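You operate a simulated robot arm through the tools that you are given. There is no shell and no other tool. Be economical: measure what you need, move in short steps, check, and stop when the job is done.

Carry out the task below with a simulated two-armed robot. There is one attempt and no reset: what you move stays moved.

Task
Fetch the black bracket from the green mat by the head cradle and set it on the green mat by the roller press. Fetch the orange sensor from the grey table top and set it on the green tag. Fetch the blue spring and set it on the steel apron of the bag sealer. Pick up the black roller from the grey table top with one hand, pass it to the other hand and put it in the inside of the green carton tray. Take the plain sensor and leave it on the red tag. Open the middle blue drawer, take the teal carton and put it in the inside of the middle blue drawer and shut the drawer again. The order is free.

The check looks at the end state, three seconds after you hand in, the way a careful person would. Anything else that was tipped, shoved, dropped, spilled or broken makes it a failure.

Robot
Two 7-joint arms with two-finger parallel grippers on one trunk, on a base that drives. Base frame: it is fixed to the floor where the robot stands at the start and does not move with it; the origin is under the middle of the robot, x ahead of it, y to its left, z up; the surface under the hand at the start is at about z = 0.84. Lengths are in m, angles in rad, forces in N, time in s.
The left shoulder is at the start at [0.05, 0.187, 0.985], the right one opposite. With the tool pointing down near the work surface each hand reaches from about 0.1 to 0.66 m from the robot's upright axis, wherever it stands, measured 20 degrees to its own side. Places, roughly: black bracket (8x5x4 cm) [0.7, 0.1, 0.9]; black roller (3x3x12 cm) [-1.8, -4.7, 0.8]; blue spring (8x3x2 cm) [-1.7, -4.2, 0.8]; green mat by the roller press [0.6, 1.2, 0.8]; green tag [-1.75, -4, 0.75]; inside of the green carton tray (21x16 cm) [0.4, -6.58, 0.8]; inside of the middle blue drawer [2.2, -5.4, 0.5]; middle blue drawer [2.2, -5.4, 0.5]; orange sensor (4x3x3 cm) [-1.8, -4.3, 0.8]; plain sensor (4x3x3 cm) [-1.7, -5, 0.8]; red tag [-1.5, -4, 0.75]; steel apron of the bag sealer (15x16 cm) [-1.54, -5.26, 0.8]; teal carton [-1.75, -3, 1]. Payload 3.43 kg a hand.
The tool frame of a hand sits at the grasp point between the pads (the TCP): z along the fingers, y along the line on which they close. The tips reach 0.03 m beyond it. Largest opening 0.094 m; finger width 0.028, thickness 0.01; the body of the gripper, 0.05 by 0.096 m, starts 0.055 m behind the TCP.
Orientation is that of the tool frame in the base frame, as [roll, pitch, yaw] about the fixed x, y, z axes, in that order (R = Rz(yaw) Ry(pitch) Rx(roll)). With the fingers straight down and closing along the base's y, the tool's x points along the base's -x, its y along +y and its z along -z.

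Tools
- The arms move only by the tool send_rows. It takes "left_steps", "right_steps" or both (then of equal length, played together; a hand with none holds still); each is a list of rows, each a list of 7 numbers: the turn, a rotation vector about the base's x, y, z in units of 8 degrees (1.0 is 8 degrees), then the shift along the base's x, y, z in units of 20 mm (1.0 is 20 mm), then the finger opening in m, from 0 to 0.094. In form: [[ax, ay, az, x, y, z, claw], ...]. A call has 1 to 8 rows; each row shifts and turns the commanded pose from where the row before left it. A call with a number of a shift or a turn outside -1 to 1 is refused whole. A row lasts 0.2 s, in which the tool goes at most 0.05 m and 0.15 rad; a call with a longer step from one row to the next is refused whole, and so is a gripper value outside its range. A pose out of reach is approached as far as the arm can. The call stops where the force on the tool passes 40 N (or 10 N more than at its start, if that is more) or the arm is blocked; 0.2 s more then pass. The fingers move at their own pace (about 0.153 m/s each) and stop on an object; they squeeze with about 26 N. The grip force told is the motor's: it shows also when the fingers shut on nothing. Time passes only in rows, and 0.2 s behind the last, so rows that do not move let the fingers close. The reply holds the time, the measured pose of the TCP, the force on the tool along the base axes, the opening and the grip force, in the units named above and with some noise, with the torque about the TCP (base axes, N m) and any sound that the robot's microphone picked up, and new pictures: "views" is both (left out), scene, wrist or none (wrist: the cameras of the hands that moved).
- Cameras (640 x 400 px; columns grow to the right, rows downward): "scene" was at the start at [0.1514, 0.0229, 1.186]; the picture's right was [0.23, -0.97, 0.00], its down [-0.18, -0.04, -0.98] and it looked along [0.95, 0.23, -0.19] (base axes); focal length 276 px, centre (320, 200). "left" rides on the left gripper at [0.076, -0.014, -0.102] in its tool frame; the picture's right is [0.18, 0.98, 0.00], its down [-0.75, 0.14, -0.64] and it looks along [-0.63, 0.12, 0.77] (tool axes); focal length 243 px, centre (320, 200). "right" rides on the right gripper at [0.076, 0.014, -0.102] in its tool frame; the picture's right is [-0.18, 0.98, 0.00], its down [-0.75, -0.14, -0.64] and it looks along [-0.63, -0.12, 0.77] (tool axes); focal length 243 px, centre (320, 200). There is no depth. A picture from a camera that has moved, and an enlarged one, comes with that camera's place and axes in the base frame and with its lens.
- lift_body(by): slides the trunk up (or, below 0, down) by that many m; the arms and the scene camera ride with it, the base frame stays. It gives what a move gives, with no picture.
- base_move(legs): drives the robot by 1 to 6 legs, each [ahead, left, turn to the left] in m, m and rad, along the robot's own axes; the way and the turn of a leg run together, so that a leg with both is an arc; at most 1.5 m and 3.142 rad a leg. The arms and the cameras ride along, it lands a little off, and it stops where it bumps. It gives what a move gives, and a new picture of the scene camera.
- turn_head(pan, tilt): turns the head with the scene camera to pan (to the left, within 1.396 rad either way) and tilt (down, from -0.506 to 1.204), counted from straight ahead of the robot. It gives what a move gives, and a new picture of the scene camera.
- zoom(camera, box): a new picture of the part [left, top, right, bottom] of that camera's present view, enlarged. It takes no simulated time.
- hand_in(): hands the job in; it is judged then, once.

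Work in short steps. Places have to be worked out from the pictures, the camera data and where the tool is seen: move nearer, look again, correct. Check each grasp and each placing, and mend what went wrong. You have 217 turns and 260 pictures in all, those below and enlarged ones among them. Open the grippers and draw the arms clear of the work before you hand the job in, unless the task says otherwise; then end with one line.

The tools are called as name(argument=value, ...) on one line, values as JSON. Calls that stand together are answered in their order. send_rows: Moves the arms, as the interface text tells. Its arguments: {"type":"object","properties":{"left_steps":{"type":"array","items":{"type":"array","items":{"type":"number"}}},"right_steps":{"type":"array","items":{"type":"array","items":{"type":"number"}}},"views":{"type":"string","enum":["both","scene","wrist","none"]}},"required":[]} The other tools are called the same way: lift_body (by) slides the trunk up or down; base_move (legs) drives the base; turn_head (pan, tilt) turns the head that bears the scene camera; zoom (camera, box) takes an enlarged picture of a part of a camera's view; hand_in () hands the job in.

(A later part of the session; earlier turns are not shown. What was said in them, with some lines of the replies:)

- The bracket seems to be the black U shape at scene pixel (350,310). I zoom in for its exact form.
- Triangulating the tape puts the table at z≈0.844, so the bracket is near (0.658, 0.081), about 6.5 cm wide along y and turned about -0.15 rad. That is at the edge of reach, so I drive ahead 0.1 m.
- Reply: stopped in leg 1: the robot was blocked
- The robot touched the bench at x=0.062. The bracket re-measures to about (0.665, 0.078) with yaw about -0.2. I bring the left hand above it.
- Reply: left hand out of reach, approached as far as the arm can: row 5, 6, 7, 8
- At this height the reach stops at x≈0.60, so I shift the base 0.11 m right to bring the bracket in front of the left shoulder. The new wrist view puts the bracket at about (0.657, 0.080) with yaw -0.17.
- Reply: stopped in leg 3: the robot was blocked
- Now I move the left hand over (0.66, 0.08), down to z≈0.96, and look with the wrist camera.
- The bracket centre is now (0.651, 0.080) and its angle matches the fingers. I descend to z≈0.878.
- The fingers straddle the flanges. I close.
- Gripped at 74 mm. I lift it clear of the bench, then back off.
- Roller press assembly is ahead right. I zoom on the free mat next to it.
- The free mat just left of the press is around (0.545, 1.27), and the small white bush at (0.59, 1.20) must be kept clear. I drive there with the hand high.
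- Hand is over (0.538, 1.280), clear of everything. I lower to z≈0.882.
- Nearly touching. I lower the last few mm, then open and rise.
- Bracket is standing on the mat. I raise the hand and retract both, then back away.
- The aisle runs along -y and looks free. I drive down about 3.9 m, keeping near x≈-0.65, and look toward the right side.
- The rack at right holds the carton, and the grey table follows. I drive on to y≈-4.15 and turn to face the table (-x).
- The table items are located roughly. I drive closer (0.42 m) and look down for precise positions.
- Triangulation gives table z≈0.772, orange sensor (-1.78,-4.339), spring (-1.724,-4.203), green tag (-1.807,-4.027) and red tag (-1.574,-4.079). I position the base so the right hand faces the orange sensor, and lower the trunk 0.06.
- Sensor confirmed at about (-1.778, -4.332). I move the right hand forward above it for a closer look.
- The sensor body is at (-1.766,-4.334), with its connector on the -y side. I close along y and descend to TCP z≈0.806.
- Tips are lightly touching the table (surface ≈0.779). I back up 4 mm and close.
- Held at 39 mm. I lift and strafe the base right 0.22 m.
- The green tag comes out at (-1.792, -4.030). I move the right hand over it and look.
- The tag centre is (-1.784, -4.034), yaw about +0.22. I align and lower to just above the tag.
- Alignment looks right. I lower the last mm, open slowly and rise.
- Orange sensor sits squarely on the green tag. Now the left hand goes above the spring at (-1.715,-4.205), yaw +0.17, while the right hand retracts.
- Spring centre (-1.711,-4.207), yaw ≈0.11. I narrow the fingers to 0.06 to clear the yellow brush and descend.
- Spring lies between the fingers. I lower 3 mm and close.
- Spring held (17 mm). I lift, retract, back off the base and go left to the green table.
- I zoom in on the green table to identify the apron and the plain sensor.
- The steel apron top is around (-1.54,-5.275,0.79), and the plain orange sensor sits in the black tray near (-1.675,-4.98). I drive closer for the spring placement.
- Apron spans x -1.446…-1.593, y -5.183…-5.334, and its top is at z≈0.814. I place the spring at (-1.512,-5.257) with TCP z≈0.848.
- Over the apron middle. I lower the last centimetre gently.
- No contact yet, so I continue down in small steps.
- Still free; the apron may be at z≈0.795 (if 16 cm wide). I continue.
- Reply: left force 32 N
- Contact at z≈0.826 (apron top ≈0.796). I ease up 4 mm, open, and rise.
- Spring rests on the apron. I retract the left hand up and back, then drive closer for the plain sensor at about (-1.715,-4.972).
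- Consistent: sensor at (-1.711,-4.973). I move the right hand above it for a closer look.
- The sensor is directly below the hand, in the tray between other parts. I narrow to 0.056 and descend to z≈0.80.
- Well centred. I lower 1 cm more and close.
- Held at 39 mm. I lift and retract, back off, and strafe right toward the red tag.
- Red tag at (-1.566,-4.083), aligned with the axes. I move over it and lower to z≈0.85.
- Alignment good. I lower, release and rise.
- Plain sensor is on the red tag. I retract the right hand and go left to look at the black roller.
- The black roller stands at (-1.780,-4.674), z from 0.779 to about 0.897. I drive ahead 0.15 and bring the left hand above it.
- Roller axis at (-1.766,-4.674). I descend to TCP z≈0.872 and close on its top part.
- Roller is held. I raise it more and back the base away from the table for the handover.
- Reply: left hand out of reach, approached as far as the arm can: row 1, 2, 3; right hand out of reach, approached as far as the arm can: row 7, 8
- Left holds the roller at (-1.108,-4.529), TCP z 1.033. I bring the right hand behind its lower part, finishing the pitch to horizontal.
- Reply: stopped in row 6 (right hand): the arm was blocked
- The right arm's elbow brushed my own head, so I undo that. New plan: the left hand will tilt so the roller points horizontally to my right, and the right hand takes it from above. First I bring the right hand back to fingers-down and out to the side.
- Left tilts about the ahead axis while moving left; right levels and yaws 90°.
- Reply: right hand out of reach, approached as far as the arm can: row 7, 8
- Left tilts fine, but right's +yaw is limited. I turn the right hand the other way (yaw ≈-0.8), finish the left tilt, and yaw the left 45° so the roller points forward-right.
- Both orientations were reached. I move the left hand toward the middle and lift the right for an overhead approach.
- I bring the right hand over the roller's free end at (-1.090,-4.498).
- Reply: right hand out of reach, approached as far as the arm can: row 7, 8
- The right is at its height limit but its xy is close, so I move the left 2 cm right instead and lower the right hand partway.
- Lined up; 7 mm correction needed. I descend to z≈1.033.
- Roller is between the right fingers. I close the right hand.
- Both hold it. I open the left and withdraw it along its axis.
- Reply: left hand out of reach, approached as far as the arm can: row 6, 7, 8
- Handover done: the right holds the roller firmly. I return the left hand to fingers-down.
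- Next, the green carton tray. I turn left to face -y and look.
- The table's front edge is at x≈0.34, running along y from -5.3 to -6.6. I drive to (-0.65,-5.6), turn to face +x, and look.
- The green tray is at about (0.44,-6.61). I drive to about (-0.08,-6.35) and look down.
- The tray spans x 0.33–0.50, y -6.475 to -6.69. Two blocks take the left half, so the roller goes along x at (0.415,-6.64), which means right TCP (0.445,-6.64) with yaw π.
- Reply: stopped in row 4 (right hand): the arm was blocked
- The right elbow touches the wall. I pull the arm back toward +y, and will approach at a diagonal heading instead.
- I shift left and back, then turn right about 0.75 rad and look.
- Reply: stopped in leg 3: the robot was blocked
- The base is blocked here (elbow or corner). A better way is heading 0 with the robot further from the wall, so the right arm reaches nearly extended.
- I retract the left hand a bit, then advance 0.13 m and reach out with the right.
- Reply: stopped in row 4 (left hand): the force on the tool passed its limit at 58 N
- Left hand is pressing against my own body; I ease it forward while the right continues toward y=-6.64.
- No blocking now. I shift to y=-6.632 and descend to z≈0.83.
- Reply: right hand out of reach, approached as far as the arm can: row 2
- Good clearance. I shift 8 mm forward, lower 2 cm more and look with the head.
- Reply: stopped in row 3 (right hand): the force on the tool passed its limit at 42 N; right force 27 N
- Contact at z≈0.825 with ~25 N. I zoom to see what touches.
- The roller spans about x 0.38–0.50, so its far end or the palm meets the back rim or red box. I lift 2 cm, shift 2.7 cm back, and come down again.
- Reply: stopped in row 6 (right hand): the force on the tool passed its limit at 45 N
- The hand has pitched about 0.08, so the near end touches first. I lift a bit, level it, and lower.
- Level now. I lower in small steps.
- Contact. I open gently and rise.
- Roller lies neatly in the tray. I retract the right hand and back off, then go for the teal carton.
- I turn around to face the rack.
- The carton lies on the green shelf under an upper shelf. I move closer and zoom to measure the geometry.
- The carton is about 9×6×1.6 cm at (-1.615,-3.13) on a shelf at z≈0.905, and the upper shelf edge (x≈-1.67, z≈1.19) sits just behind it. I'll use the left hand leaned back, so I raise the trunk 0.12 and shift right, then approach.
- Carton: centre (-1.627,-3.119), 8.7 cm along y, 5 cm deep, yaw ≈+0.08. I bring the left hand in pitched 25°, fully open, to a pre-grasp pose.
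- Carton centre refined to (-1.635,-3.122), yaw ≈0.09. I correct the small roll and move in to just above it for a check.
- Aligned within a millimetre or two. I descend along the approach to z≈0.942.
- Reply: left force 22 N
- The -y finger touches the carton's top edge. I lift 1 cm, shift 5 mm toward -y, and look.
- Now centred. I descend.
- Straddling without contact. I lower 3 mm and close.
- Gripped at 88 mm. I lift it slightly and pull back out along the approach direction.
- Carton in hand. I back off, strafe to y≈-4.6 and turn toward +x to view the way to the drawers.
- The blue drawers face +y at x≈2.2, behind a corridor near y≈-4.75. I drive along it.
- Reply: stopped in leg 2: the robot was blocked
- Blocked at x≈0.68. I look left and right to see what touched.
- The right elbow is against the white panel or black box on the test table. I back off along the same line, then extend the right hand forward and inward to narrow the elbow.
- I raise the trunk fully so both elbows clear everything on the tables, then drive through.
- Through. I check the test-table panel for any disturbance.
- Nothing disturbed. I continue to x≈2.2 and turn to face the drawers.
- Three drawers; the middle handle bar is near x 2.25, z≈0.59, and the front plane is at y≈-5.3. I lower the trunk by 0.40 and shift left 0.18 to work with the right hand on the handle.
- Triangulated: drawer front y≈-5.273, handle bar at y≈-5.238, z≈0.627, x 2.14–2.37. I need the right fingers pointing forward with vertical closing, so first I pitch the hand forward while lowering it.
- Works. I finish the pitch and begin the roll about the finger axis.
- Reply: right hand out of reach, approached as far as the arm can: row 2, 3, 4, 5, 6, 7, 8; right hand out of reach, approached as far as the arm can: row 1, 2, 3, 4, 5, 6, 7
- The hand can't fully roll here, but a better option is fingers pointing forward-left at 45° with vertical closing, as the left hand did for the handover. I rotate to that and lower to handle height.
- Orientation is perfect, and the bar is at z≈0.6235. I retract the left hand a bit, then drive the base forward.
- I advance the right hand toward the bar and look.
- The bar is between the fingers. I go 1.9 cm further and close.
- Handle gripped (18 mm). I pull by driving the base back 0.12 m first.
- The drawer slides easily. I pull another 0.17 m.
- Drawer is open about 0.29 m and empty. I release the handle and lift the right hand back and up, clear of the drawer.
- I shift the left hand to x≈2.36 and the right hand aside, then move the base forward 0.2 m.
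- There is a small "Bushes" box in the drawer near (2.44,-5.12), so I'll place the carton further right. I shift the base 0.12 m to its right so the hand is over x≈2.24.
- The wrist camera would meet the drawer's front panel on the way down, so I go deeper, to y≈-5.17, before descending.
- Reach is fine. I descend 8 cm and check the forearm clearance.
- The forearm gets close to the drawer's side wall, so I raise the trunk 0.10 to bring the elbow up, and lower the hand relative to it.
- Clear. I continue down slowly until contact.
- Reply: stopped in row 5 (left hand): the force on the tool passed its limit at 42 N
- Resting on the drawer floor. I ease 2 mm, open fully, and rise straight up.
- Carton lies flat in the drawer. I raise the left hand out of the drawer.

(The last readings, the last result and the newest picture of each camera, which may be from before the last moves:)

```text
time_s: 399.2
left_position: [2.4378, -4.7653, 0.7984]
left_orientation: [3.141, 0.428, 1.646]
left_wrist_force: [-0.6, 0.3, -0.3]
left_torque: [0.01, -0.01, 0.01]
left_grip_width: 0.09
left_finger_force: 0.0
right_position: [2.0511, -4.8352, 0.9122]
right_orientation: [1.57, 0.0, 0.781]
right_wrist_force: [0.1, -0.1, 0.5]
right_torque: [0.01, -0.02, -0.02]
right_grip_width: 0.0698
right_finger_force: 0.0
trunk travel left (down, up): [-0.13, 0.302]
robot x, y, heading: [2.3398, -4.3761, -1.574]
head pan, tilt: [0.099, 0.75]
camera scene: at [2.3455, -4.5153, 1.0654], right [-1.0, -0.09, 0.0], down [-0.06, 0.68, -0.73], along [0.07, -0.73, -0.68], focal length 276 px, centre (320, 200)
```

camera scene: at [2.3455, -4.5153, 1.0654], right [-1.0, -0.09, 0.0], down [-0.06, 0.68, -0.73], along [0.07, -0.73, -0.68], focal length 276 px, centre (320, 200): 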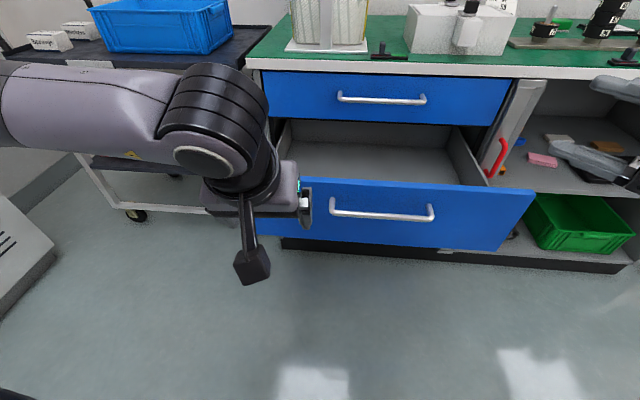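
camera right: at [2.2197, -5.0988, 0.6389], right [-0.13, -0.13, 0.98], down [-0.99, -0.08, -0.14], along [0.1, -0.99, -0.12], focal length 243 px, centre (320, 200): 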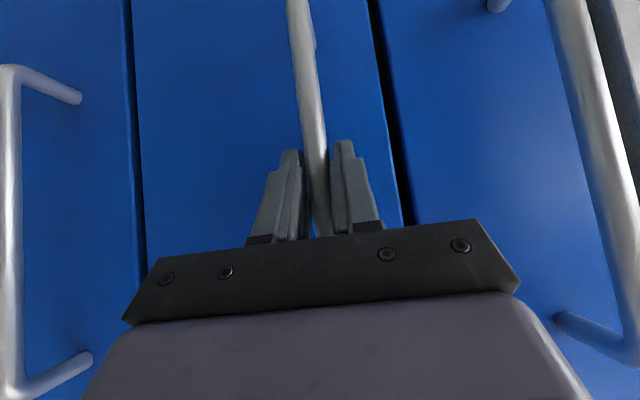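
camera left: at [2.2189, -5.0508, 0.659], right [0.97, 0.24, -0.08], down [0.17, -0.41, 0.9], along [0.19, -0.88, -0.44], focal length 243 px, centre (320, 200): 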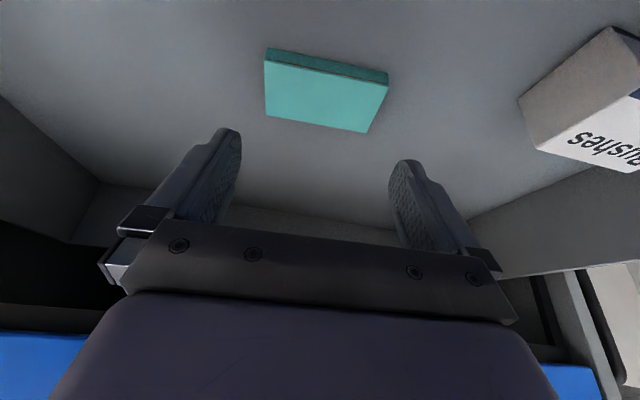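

I bring the right hand back to the handle level.

send_rows(right_steps=[[0, 0, 0, 0.6, 0, -1, 0.06], [0, 0, 0, 0.6, 0, -1, 0.06], [0, 0, 0, 0.6, 0, -1, 0.06], [0, 0, 0, 0.6, 0, -1, 0.06], [0, 0, 0, 0.6, 0, -1, 0.06], [0, 0, 0, 0.6, 0, -1, 0.06], [0, 0, 0, 0.6, 0, -1, 0.06], [0, 0, 0, 0.6, 0, -1, 0.06]], views="none")

send_rows(right_steps=[[0, 0, 0, 0.6, 0, -1, 0.06], [0, 0, 0, 0.6, 0, -1, 0.06], [0, 0, 0, 0.6, 0, -1, 0.06], [0, 0, 0, 0.6, 0, -1, 0.06], [0, 0, 0, 0.6, 0, -1, 0.06], [0, 0, 0, 0.6, 0, -1, 0.06], [0, 0, 0, 0.6, -0.2, -0.45, 0.06]], views="wrist")

```text
time_s: 401.0
left_position: [2.4375, -4.7656, 0.7971]
left_orientation: [3.141, 0.427, 1.646]
left_wrist_force: [-0.5, -0.6, 0.0]
left_torque: [0.03, -0.02, 0.0]
left_grip_width: 0.0898
left_finger_force: 0.0
right_position: [2.1477, -4.8362, 0.7507]
right_orientation: [1.571, 0.0, 0.782]
right_wrist_force: [-0.2, -0.6, -0.1]
right_torque: [0.0, 0.0, 0.0]
right_grip_width: 0.0601
right_finger_force: 0.1
trunk travel left (down, up): [-0.13, 0.302]
robot x, y, heading: [2.3351, -4.3774, -1.579]
head pan, tilt: [0.099, 0.75]
```

```text
time_s: 402.6
left_position: [2.4376, -4.7656, 0.798]
left_orientation: [-3.141, 0.429, 1.644]
left_wrist_force: [-0.6, 0.4, -0.4]
left_torque: [0.03, -0.03, 0.01]
left_grip_width: 0.0897
left_finger_force: 0.1
right_position: [2.2304, -4.8397, 0.6226]
right_orientation: [1.567, 0.001, 0.781]
right_wrist_force: [-0.9, -0.9, 0.0]
right_torque: [-0.01, 0.01, 0.0]
right_grip_width: 0.06
right_finger_force: 0.1
trunk travel left (down, up): [-0.13, 0.302]
robot x, y, heading: [2.3319, -4.3767, -1.577]
head pan, tilt: [0.099, 0.75]
camera right: at [2.2125, -4.7132, 0.6367], right [-0.13, -0.13, 0.98], down [-0.99, -0.08, -0.14], along [0.09, -0.99, -0.12], focal length 243 px, centre (320, 200)
```

right: 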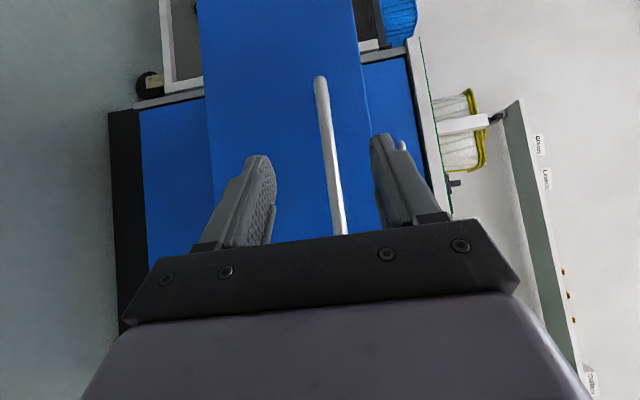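

I move onto the bar and grip it.

send_rows(right_steps=[[0, 0, 0, 0, -1, 0, 0.06], [0, 0, 0, 0, -1, 0, 0.06], [0, 0, 0, 0, -1, 0, 0.06], [0, 0, 0, 0, -1, 0, 0.06], [0, 0, 0, 0, -0.8, 0, 0.06], [0, 0, 0, 0, 0, 0, 0.0], [0, 0, 0, 0, 0, 0, 0.0], [0, 0, 0, 0, 0, 0, 0.0]], views="wrist")

```text
time_s: 404.4
left_position: [2.438, -4.766, 0.7985]
left_orientation: [-3.14, 0.427, 1.646]
left_wrist_force: [0.0, -0.3, -0.7]
left_torque: [0.02, -0.02, -0.03]
left_grip_width: 0.0901
left_finger_force: 0.0
right_position: [2.2308, -4.89, 0.6215]
right_orientation: [1.573, -0.004, 0.779]
right_wrist_force: [0.6, -0.4, 0.2]
right_torque: [0.02, 0.0, 0.04]
right_grip_width: 0.0001
right_finger_force: 26.0
right hand out of reach, approached as far as the arm can: row 3, 4, 5
trunk travel left (down, up): [-0.13, 0.302]
robot x, y, heading: [2.3352, -4.3804, -1.573]
head pan, tilt: [0.099, 0.75]
camera right: at [2.2123, -4.7626, 0.637], right [-0.13, -0.14, 0.98], down [-0.99, -0.07, -0.14], along [0.09, -0.99, -0.12], focal length 243 px, centre (320, 200)
```

right: 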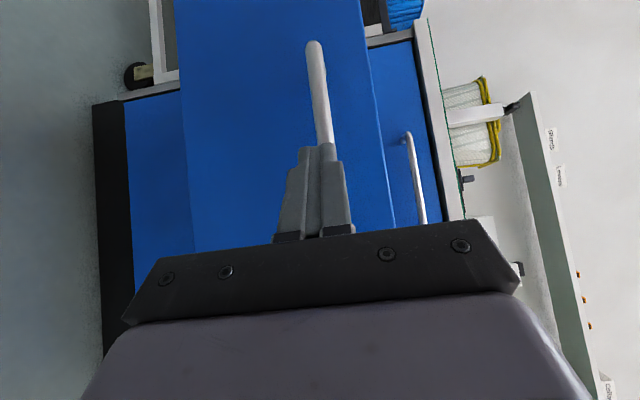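

Reach was short (trunk is higher now). I open, drive ahead 0.047, and grip.

send_rows(right_steps=[[0, 0, 0, 0, 0, 0, 0.06], [0, 0, 0, 0, 0, 0.1, 0.06], [0, 0, 0, 0, 0, 0, 0.06]], views="none")

base_move(legs=[[0.047, 0.0, 0.0]])

send_rows(right_steps=[[0, 0, 0, 0, 0, 0, 0.0], [0, 0, 0, 0, 0, 0, 0.0], [0, 0, 0, 0, 0, 0, 0.0]], views="wrist")

```text
time_s: 405.2
left_position: [2.4376, -4.7658, 0.7978]
left_orientation: [-3.141, 0.429, 1.646]
left_wrist_force: [-0.2, -0.2, 0.6]
left_torque: [0.03, 0.01, 0.02]
left_grip_width: 0.09
left_finger_force: 0.1
right_position: [2.2304, -4.8891, 0.6235]
right_orientation: [1.571, 0.0, 0.782]
right_wrist_force: [-0.2, 0.1, 0.1]
right_torque: [0.01, 0.04, 0.01]
right_grip_width: 0.0601
right_finger_force: 0.1
trunk travel left (down, up): [-0.13, 0.302]
robot x, y, heading: [2.3352, -4.375, -1.58]
head pan, tilt: [0.099, 0.75]
```

```text
time_s: 406.1
left_position: [2.4374, -4.8134, 0.7982]
left_orientation: [3.14, 0.428, 1.646]
left_wrist_force: [0.0, 0.9, -0.3]
left_torque: [0.0, -0.02, 0.01]
left_grip_width: 0.09
left_finger_force: 0.0
right_position: [2.231, -4.9356, 0.6238]
right_orientation: [1.567, -0.001, 0.783]
right_wrist_force: [0.0, -0.1, 0.3]
right_torque: [0.0, 0.0, -0.01]
right_grip_width: 0.06
right_finger_force: 0.1
trunk travel left (down, up): [-0.13, 0.302]
robot x, y, heading: [2.3411, -4.4263, -1.577]
head pan, tilt: [0.099, 0.75]
camera scene: at [2.3453, -4.5624, 1.0654], right [-1.0, -0.09, 0.0], down [-0.06, 0.68, -0.73], along [0.07, -0.73, -0.68], focal length 276 px, centre (320, 200)
```

scene: 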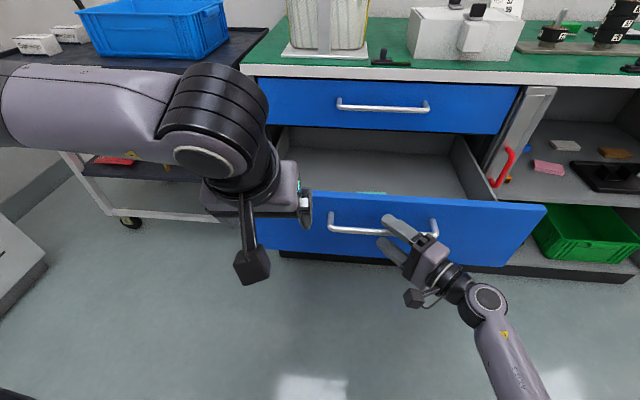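

```text
time_s: 406.9
left_position: [2.4374, -4.8133, 0.7981]
left_orientation: [3.141, 0.429, 1.646]
left_wrist_force: [0.4, 0.2, -0.6]
left_torque: [0.02, 0.01, 0.0]
left_grip_width: 0.0902
left_finger_force: 0.0
right_position: [2.2308, -4.9362, 0.6244]
right_orientation: [1.569, -0.001, 0.782]
right_wrist_force: [0.4, 1.1, 1.9]
right_torque: [-0.01, -0.02, 0.15]
right_grip_width: 0.0165
right_finger_force: 45.0
trunk travel left (down, up): [-0.13, 0.302]
robot x, y, heading: [2.3352, -4.4233, -1.579]
head pan, tilt: [0.099, 0.75]
camera right: at [2.2118, -4.8095, 0.6388], right [-0.13, -0.13, 0.98], down [-0.99, -0.08, -0.14], along [0.09, -0.99, -0.12], focal length 243 px, centre (320, 200)
```

right: 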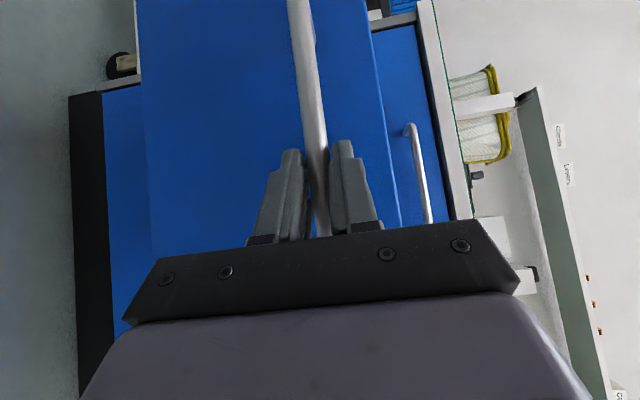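

Gripped. I push the drawer shut by driving ahead 0.27 m, then finish gently.

base_move(legs=[[0.27, 0.0, 0.0]])

base_move(legs=[[0.03, 0.0, 0.0]])

```text
time_s: 408.8
left_position: [2.4357, -5.0789, 0.7984]
left_orientation: [-3.139, 0.428, 1.646]
left_wrist_force: [0.9, 0.6, -0.1]
left_torque: [0.03, 0.02, -0.03]
left_grip_width: 0.0901
left_finger_force: 0.0
right_position: [2.2295, -5.2022, 0.6245]
right_orientation: [1.57, -0.002, 0.781]
right_wrist_force: [10.4, -1.3, 1.9]
right_torque: [-0.06, 0.17, 0.26]
right_grip_width: 0.0137
right_finger_force: 44.6
trunk travel left (down, up): [-0.13, 0.302]
robot x, y, heading: [2.3334, -4.6893, -1.579]
head pan, tilt: [0.099, 0.75]
camera scene: at [2.3442, -4.8288, 1.0654], right [-1.0, -0.09, 0.0], down [-0.06, 0.68, -0.73], along [0.07, -0.73, -0.68], focal length 276 px, centre (320, 200)
```

scene: 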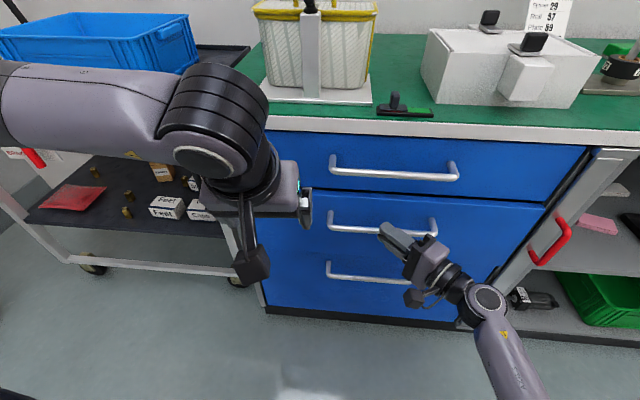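

```text
time_s: 409.6
left_position: [2.4354, -5.0987, 0.7967]
left_orientation: [-3.141, 0.426, 1.649]
left_wrist_force: [0.8, 0.0, 0.1]
left_torque: [0.02, 0.01, 0.03]
left_grip_width: 0.0901
left_finger_force: 0.0
right_position: [2.2301, -5.217, 0.6252]
right_orientation: [1.569, -0.003, 0.797]
right_wrist_force: [-1.0, 3.4, 1.6]
right_torque: [-0.01, 0.25, -0.12]
right_grip_width: 0.0136
right_finger_force: 45.4
trunk travel left (down, up): [-0.13, 0.302]
robot x, y, heading: [2.3326, -4.704, -1.575]
head pan, tilt: [0.099, 0.75]
stopped in leg 1: the force on the tool passed its limit at 97 N (the readings are from after the stop); the commanded pose is now the measured one
camera scene: at [2.3434, -4.8472, 1.0653], right [-1.0, -0.09, 0.0], down [-0.06, 0.68, -0.73], along [0.07, -0.73, -0.68], focal length 276 px, centre (320, 200)
```

scene: 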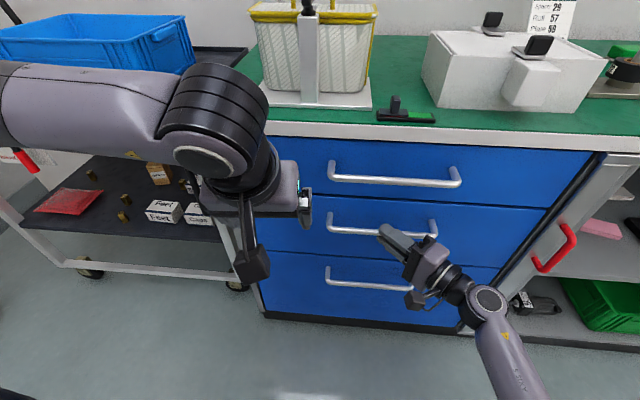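

It reached the stop. I check that the front is flush.

zoom(camera="scene", box=[240, 120, 640, 340])

zoom(camera="right", box=[0, 0, 640, 400])

```text
1.60 times, centred on (440, 230) of scene
camera zoom: at [2.3434, -4.8472, 1.0653], right [-1.0, -0.09, 0.0], down [-0.06, 0.68, -0.73], along [0.07, -0.73, -0.68], focal length 442 px, centre (128, 152)
```

zoom: 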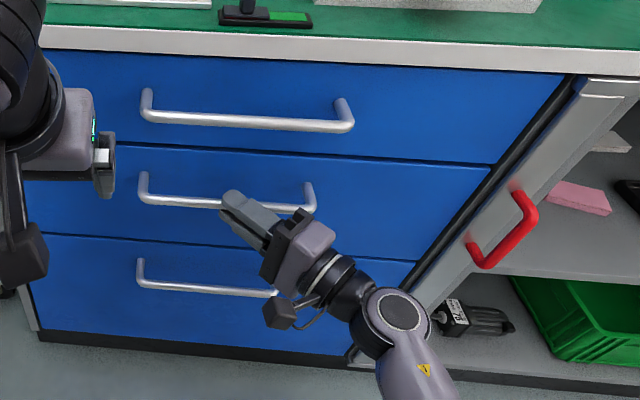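

```text
1.00 times, centred on (320, 200) of right (not enlarged: the box is as wide or as high as the picture)
camera zoom: at [2.2094, -5.0903, 0.6388], right [-0.13, -0.13, 0.98], down [-0.99, -0.09, -0.14], along [0.11, -0.99, -0.12], focal length 243 px, centre (320, 200)
```

zoom: 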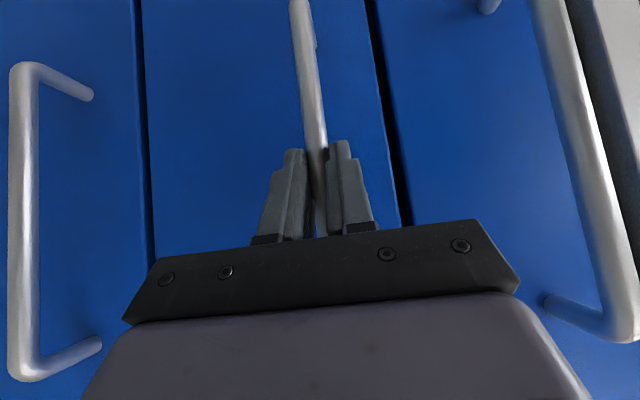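

Flush with its neighbours. I open the fingers and withdraw the right hand.

send_rows(right_steps=[[0, 0, 0, 0, 0, 0, 0.07], [0, 0, 0, 0, 0, 0, 0.07], [0, 0, 0, 0, 0, 0, 0.07], [0, 0, 0, -0.4, 0.8, 0, 0.07], [0, 0, 0, -0.4, 0.9, 0, 0.07], [0, 0, 0, -0.3, 0.9, 0, 0.07], [0, 0, 0, 0, 0.9, 0, 0.07], [0, 0, 0, 0, 0.9, 0, 0.07]], views="wrist")

base_move(legs=[[-0.25, 0.0, 0.0]])

```text
time_s: 411.4
left_position: [2.435, -5.0979, 0.798]
left_orientation: [-3.14, 0.428, 1.647]
left_wrist_force: [0.8, -0.4, 0.5]
left_torque: [0.02, 0.01, -0.02]
left_grip_width: 0.0904
left_finger_force: 0.1
right_position: [2.208, -5.1468, 0.6233]
right_orientation: [1.572, -0.002, 0.797]
right_wrist_force: [0.6, -1.0, 0.0]
right_torque: [0.03, 0.01, -0.01]
right_grip_width: 0.0698
right_finger_force: 0.0
right hand out of reach, approached as far as the arm can: row 8
trunk travel left (down, up): [-0.13, 0.302]
robot x, y, heading: [2.3332, -4.7066, -1.582]
head pan, tilt: [0.099, 0.75]
camera right: at [2.1875, -5.0203, 0.6388], right [-0.13, -0.13, 0.98], down [-0.99, -0.09, -0.14], along [0.11, -0.99, -0.12], focal length 243 px, centre (320, 200)
```

right: 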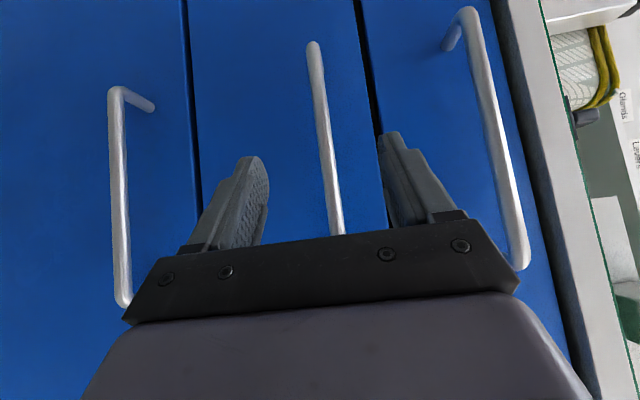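

```text
time_s: 413.3
left_position: [2.4357, -4.8496, 0.7985]
left_orientation: [3.142, 0.426, 1.648]
left_wrist_force: [0.2, 1.4, -0.8]
left_torque: [-0.01, -0.03, 0.01]
left_grip_width: 0.0901
left_finger_force: 0.1
right_position: [2.2107, -4.8967, 0.6236]
right_orientation: [1.571, -0.004, 0.798]
right_wrist_force: [-0.5, 0.0, -0.4]
right_torque: [0.0, -0.01, -0.01]
right_grip_width: 0.07
right_finger_force: 0.1
trunk travel left (down, up): [-0.13, 0.302]
robot x, y, heading: [2.3378, -4.4585, -1.58]
head pan, tilt: [0.099, 0.75]
camera scene: at [2.3451, -4.5979, 1.0654], right [-1.0, -0.09, 0.0], down [-0.06, 0.68, -0.73], along [0.07, -0.73, -0.68], focal length 276 px, centre (320, 200)
```

scene: 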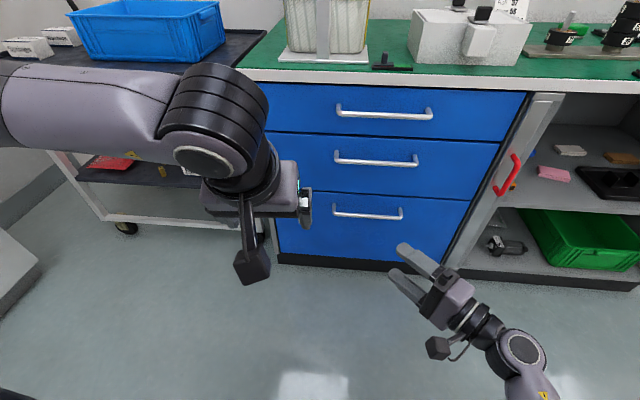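

All six parts of the job check out in the pictures: the drawer is shut, the grippers are open and the arms are clear. I hand in.

hand_in()

```text
The job is handed in.
```

I finished and handed in all six parts of the task. On the way to the drawers my arm was blocked by equipment on the test table, and nothing looked disturbed afterwards.
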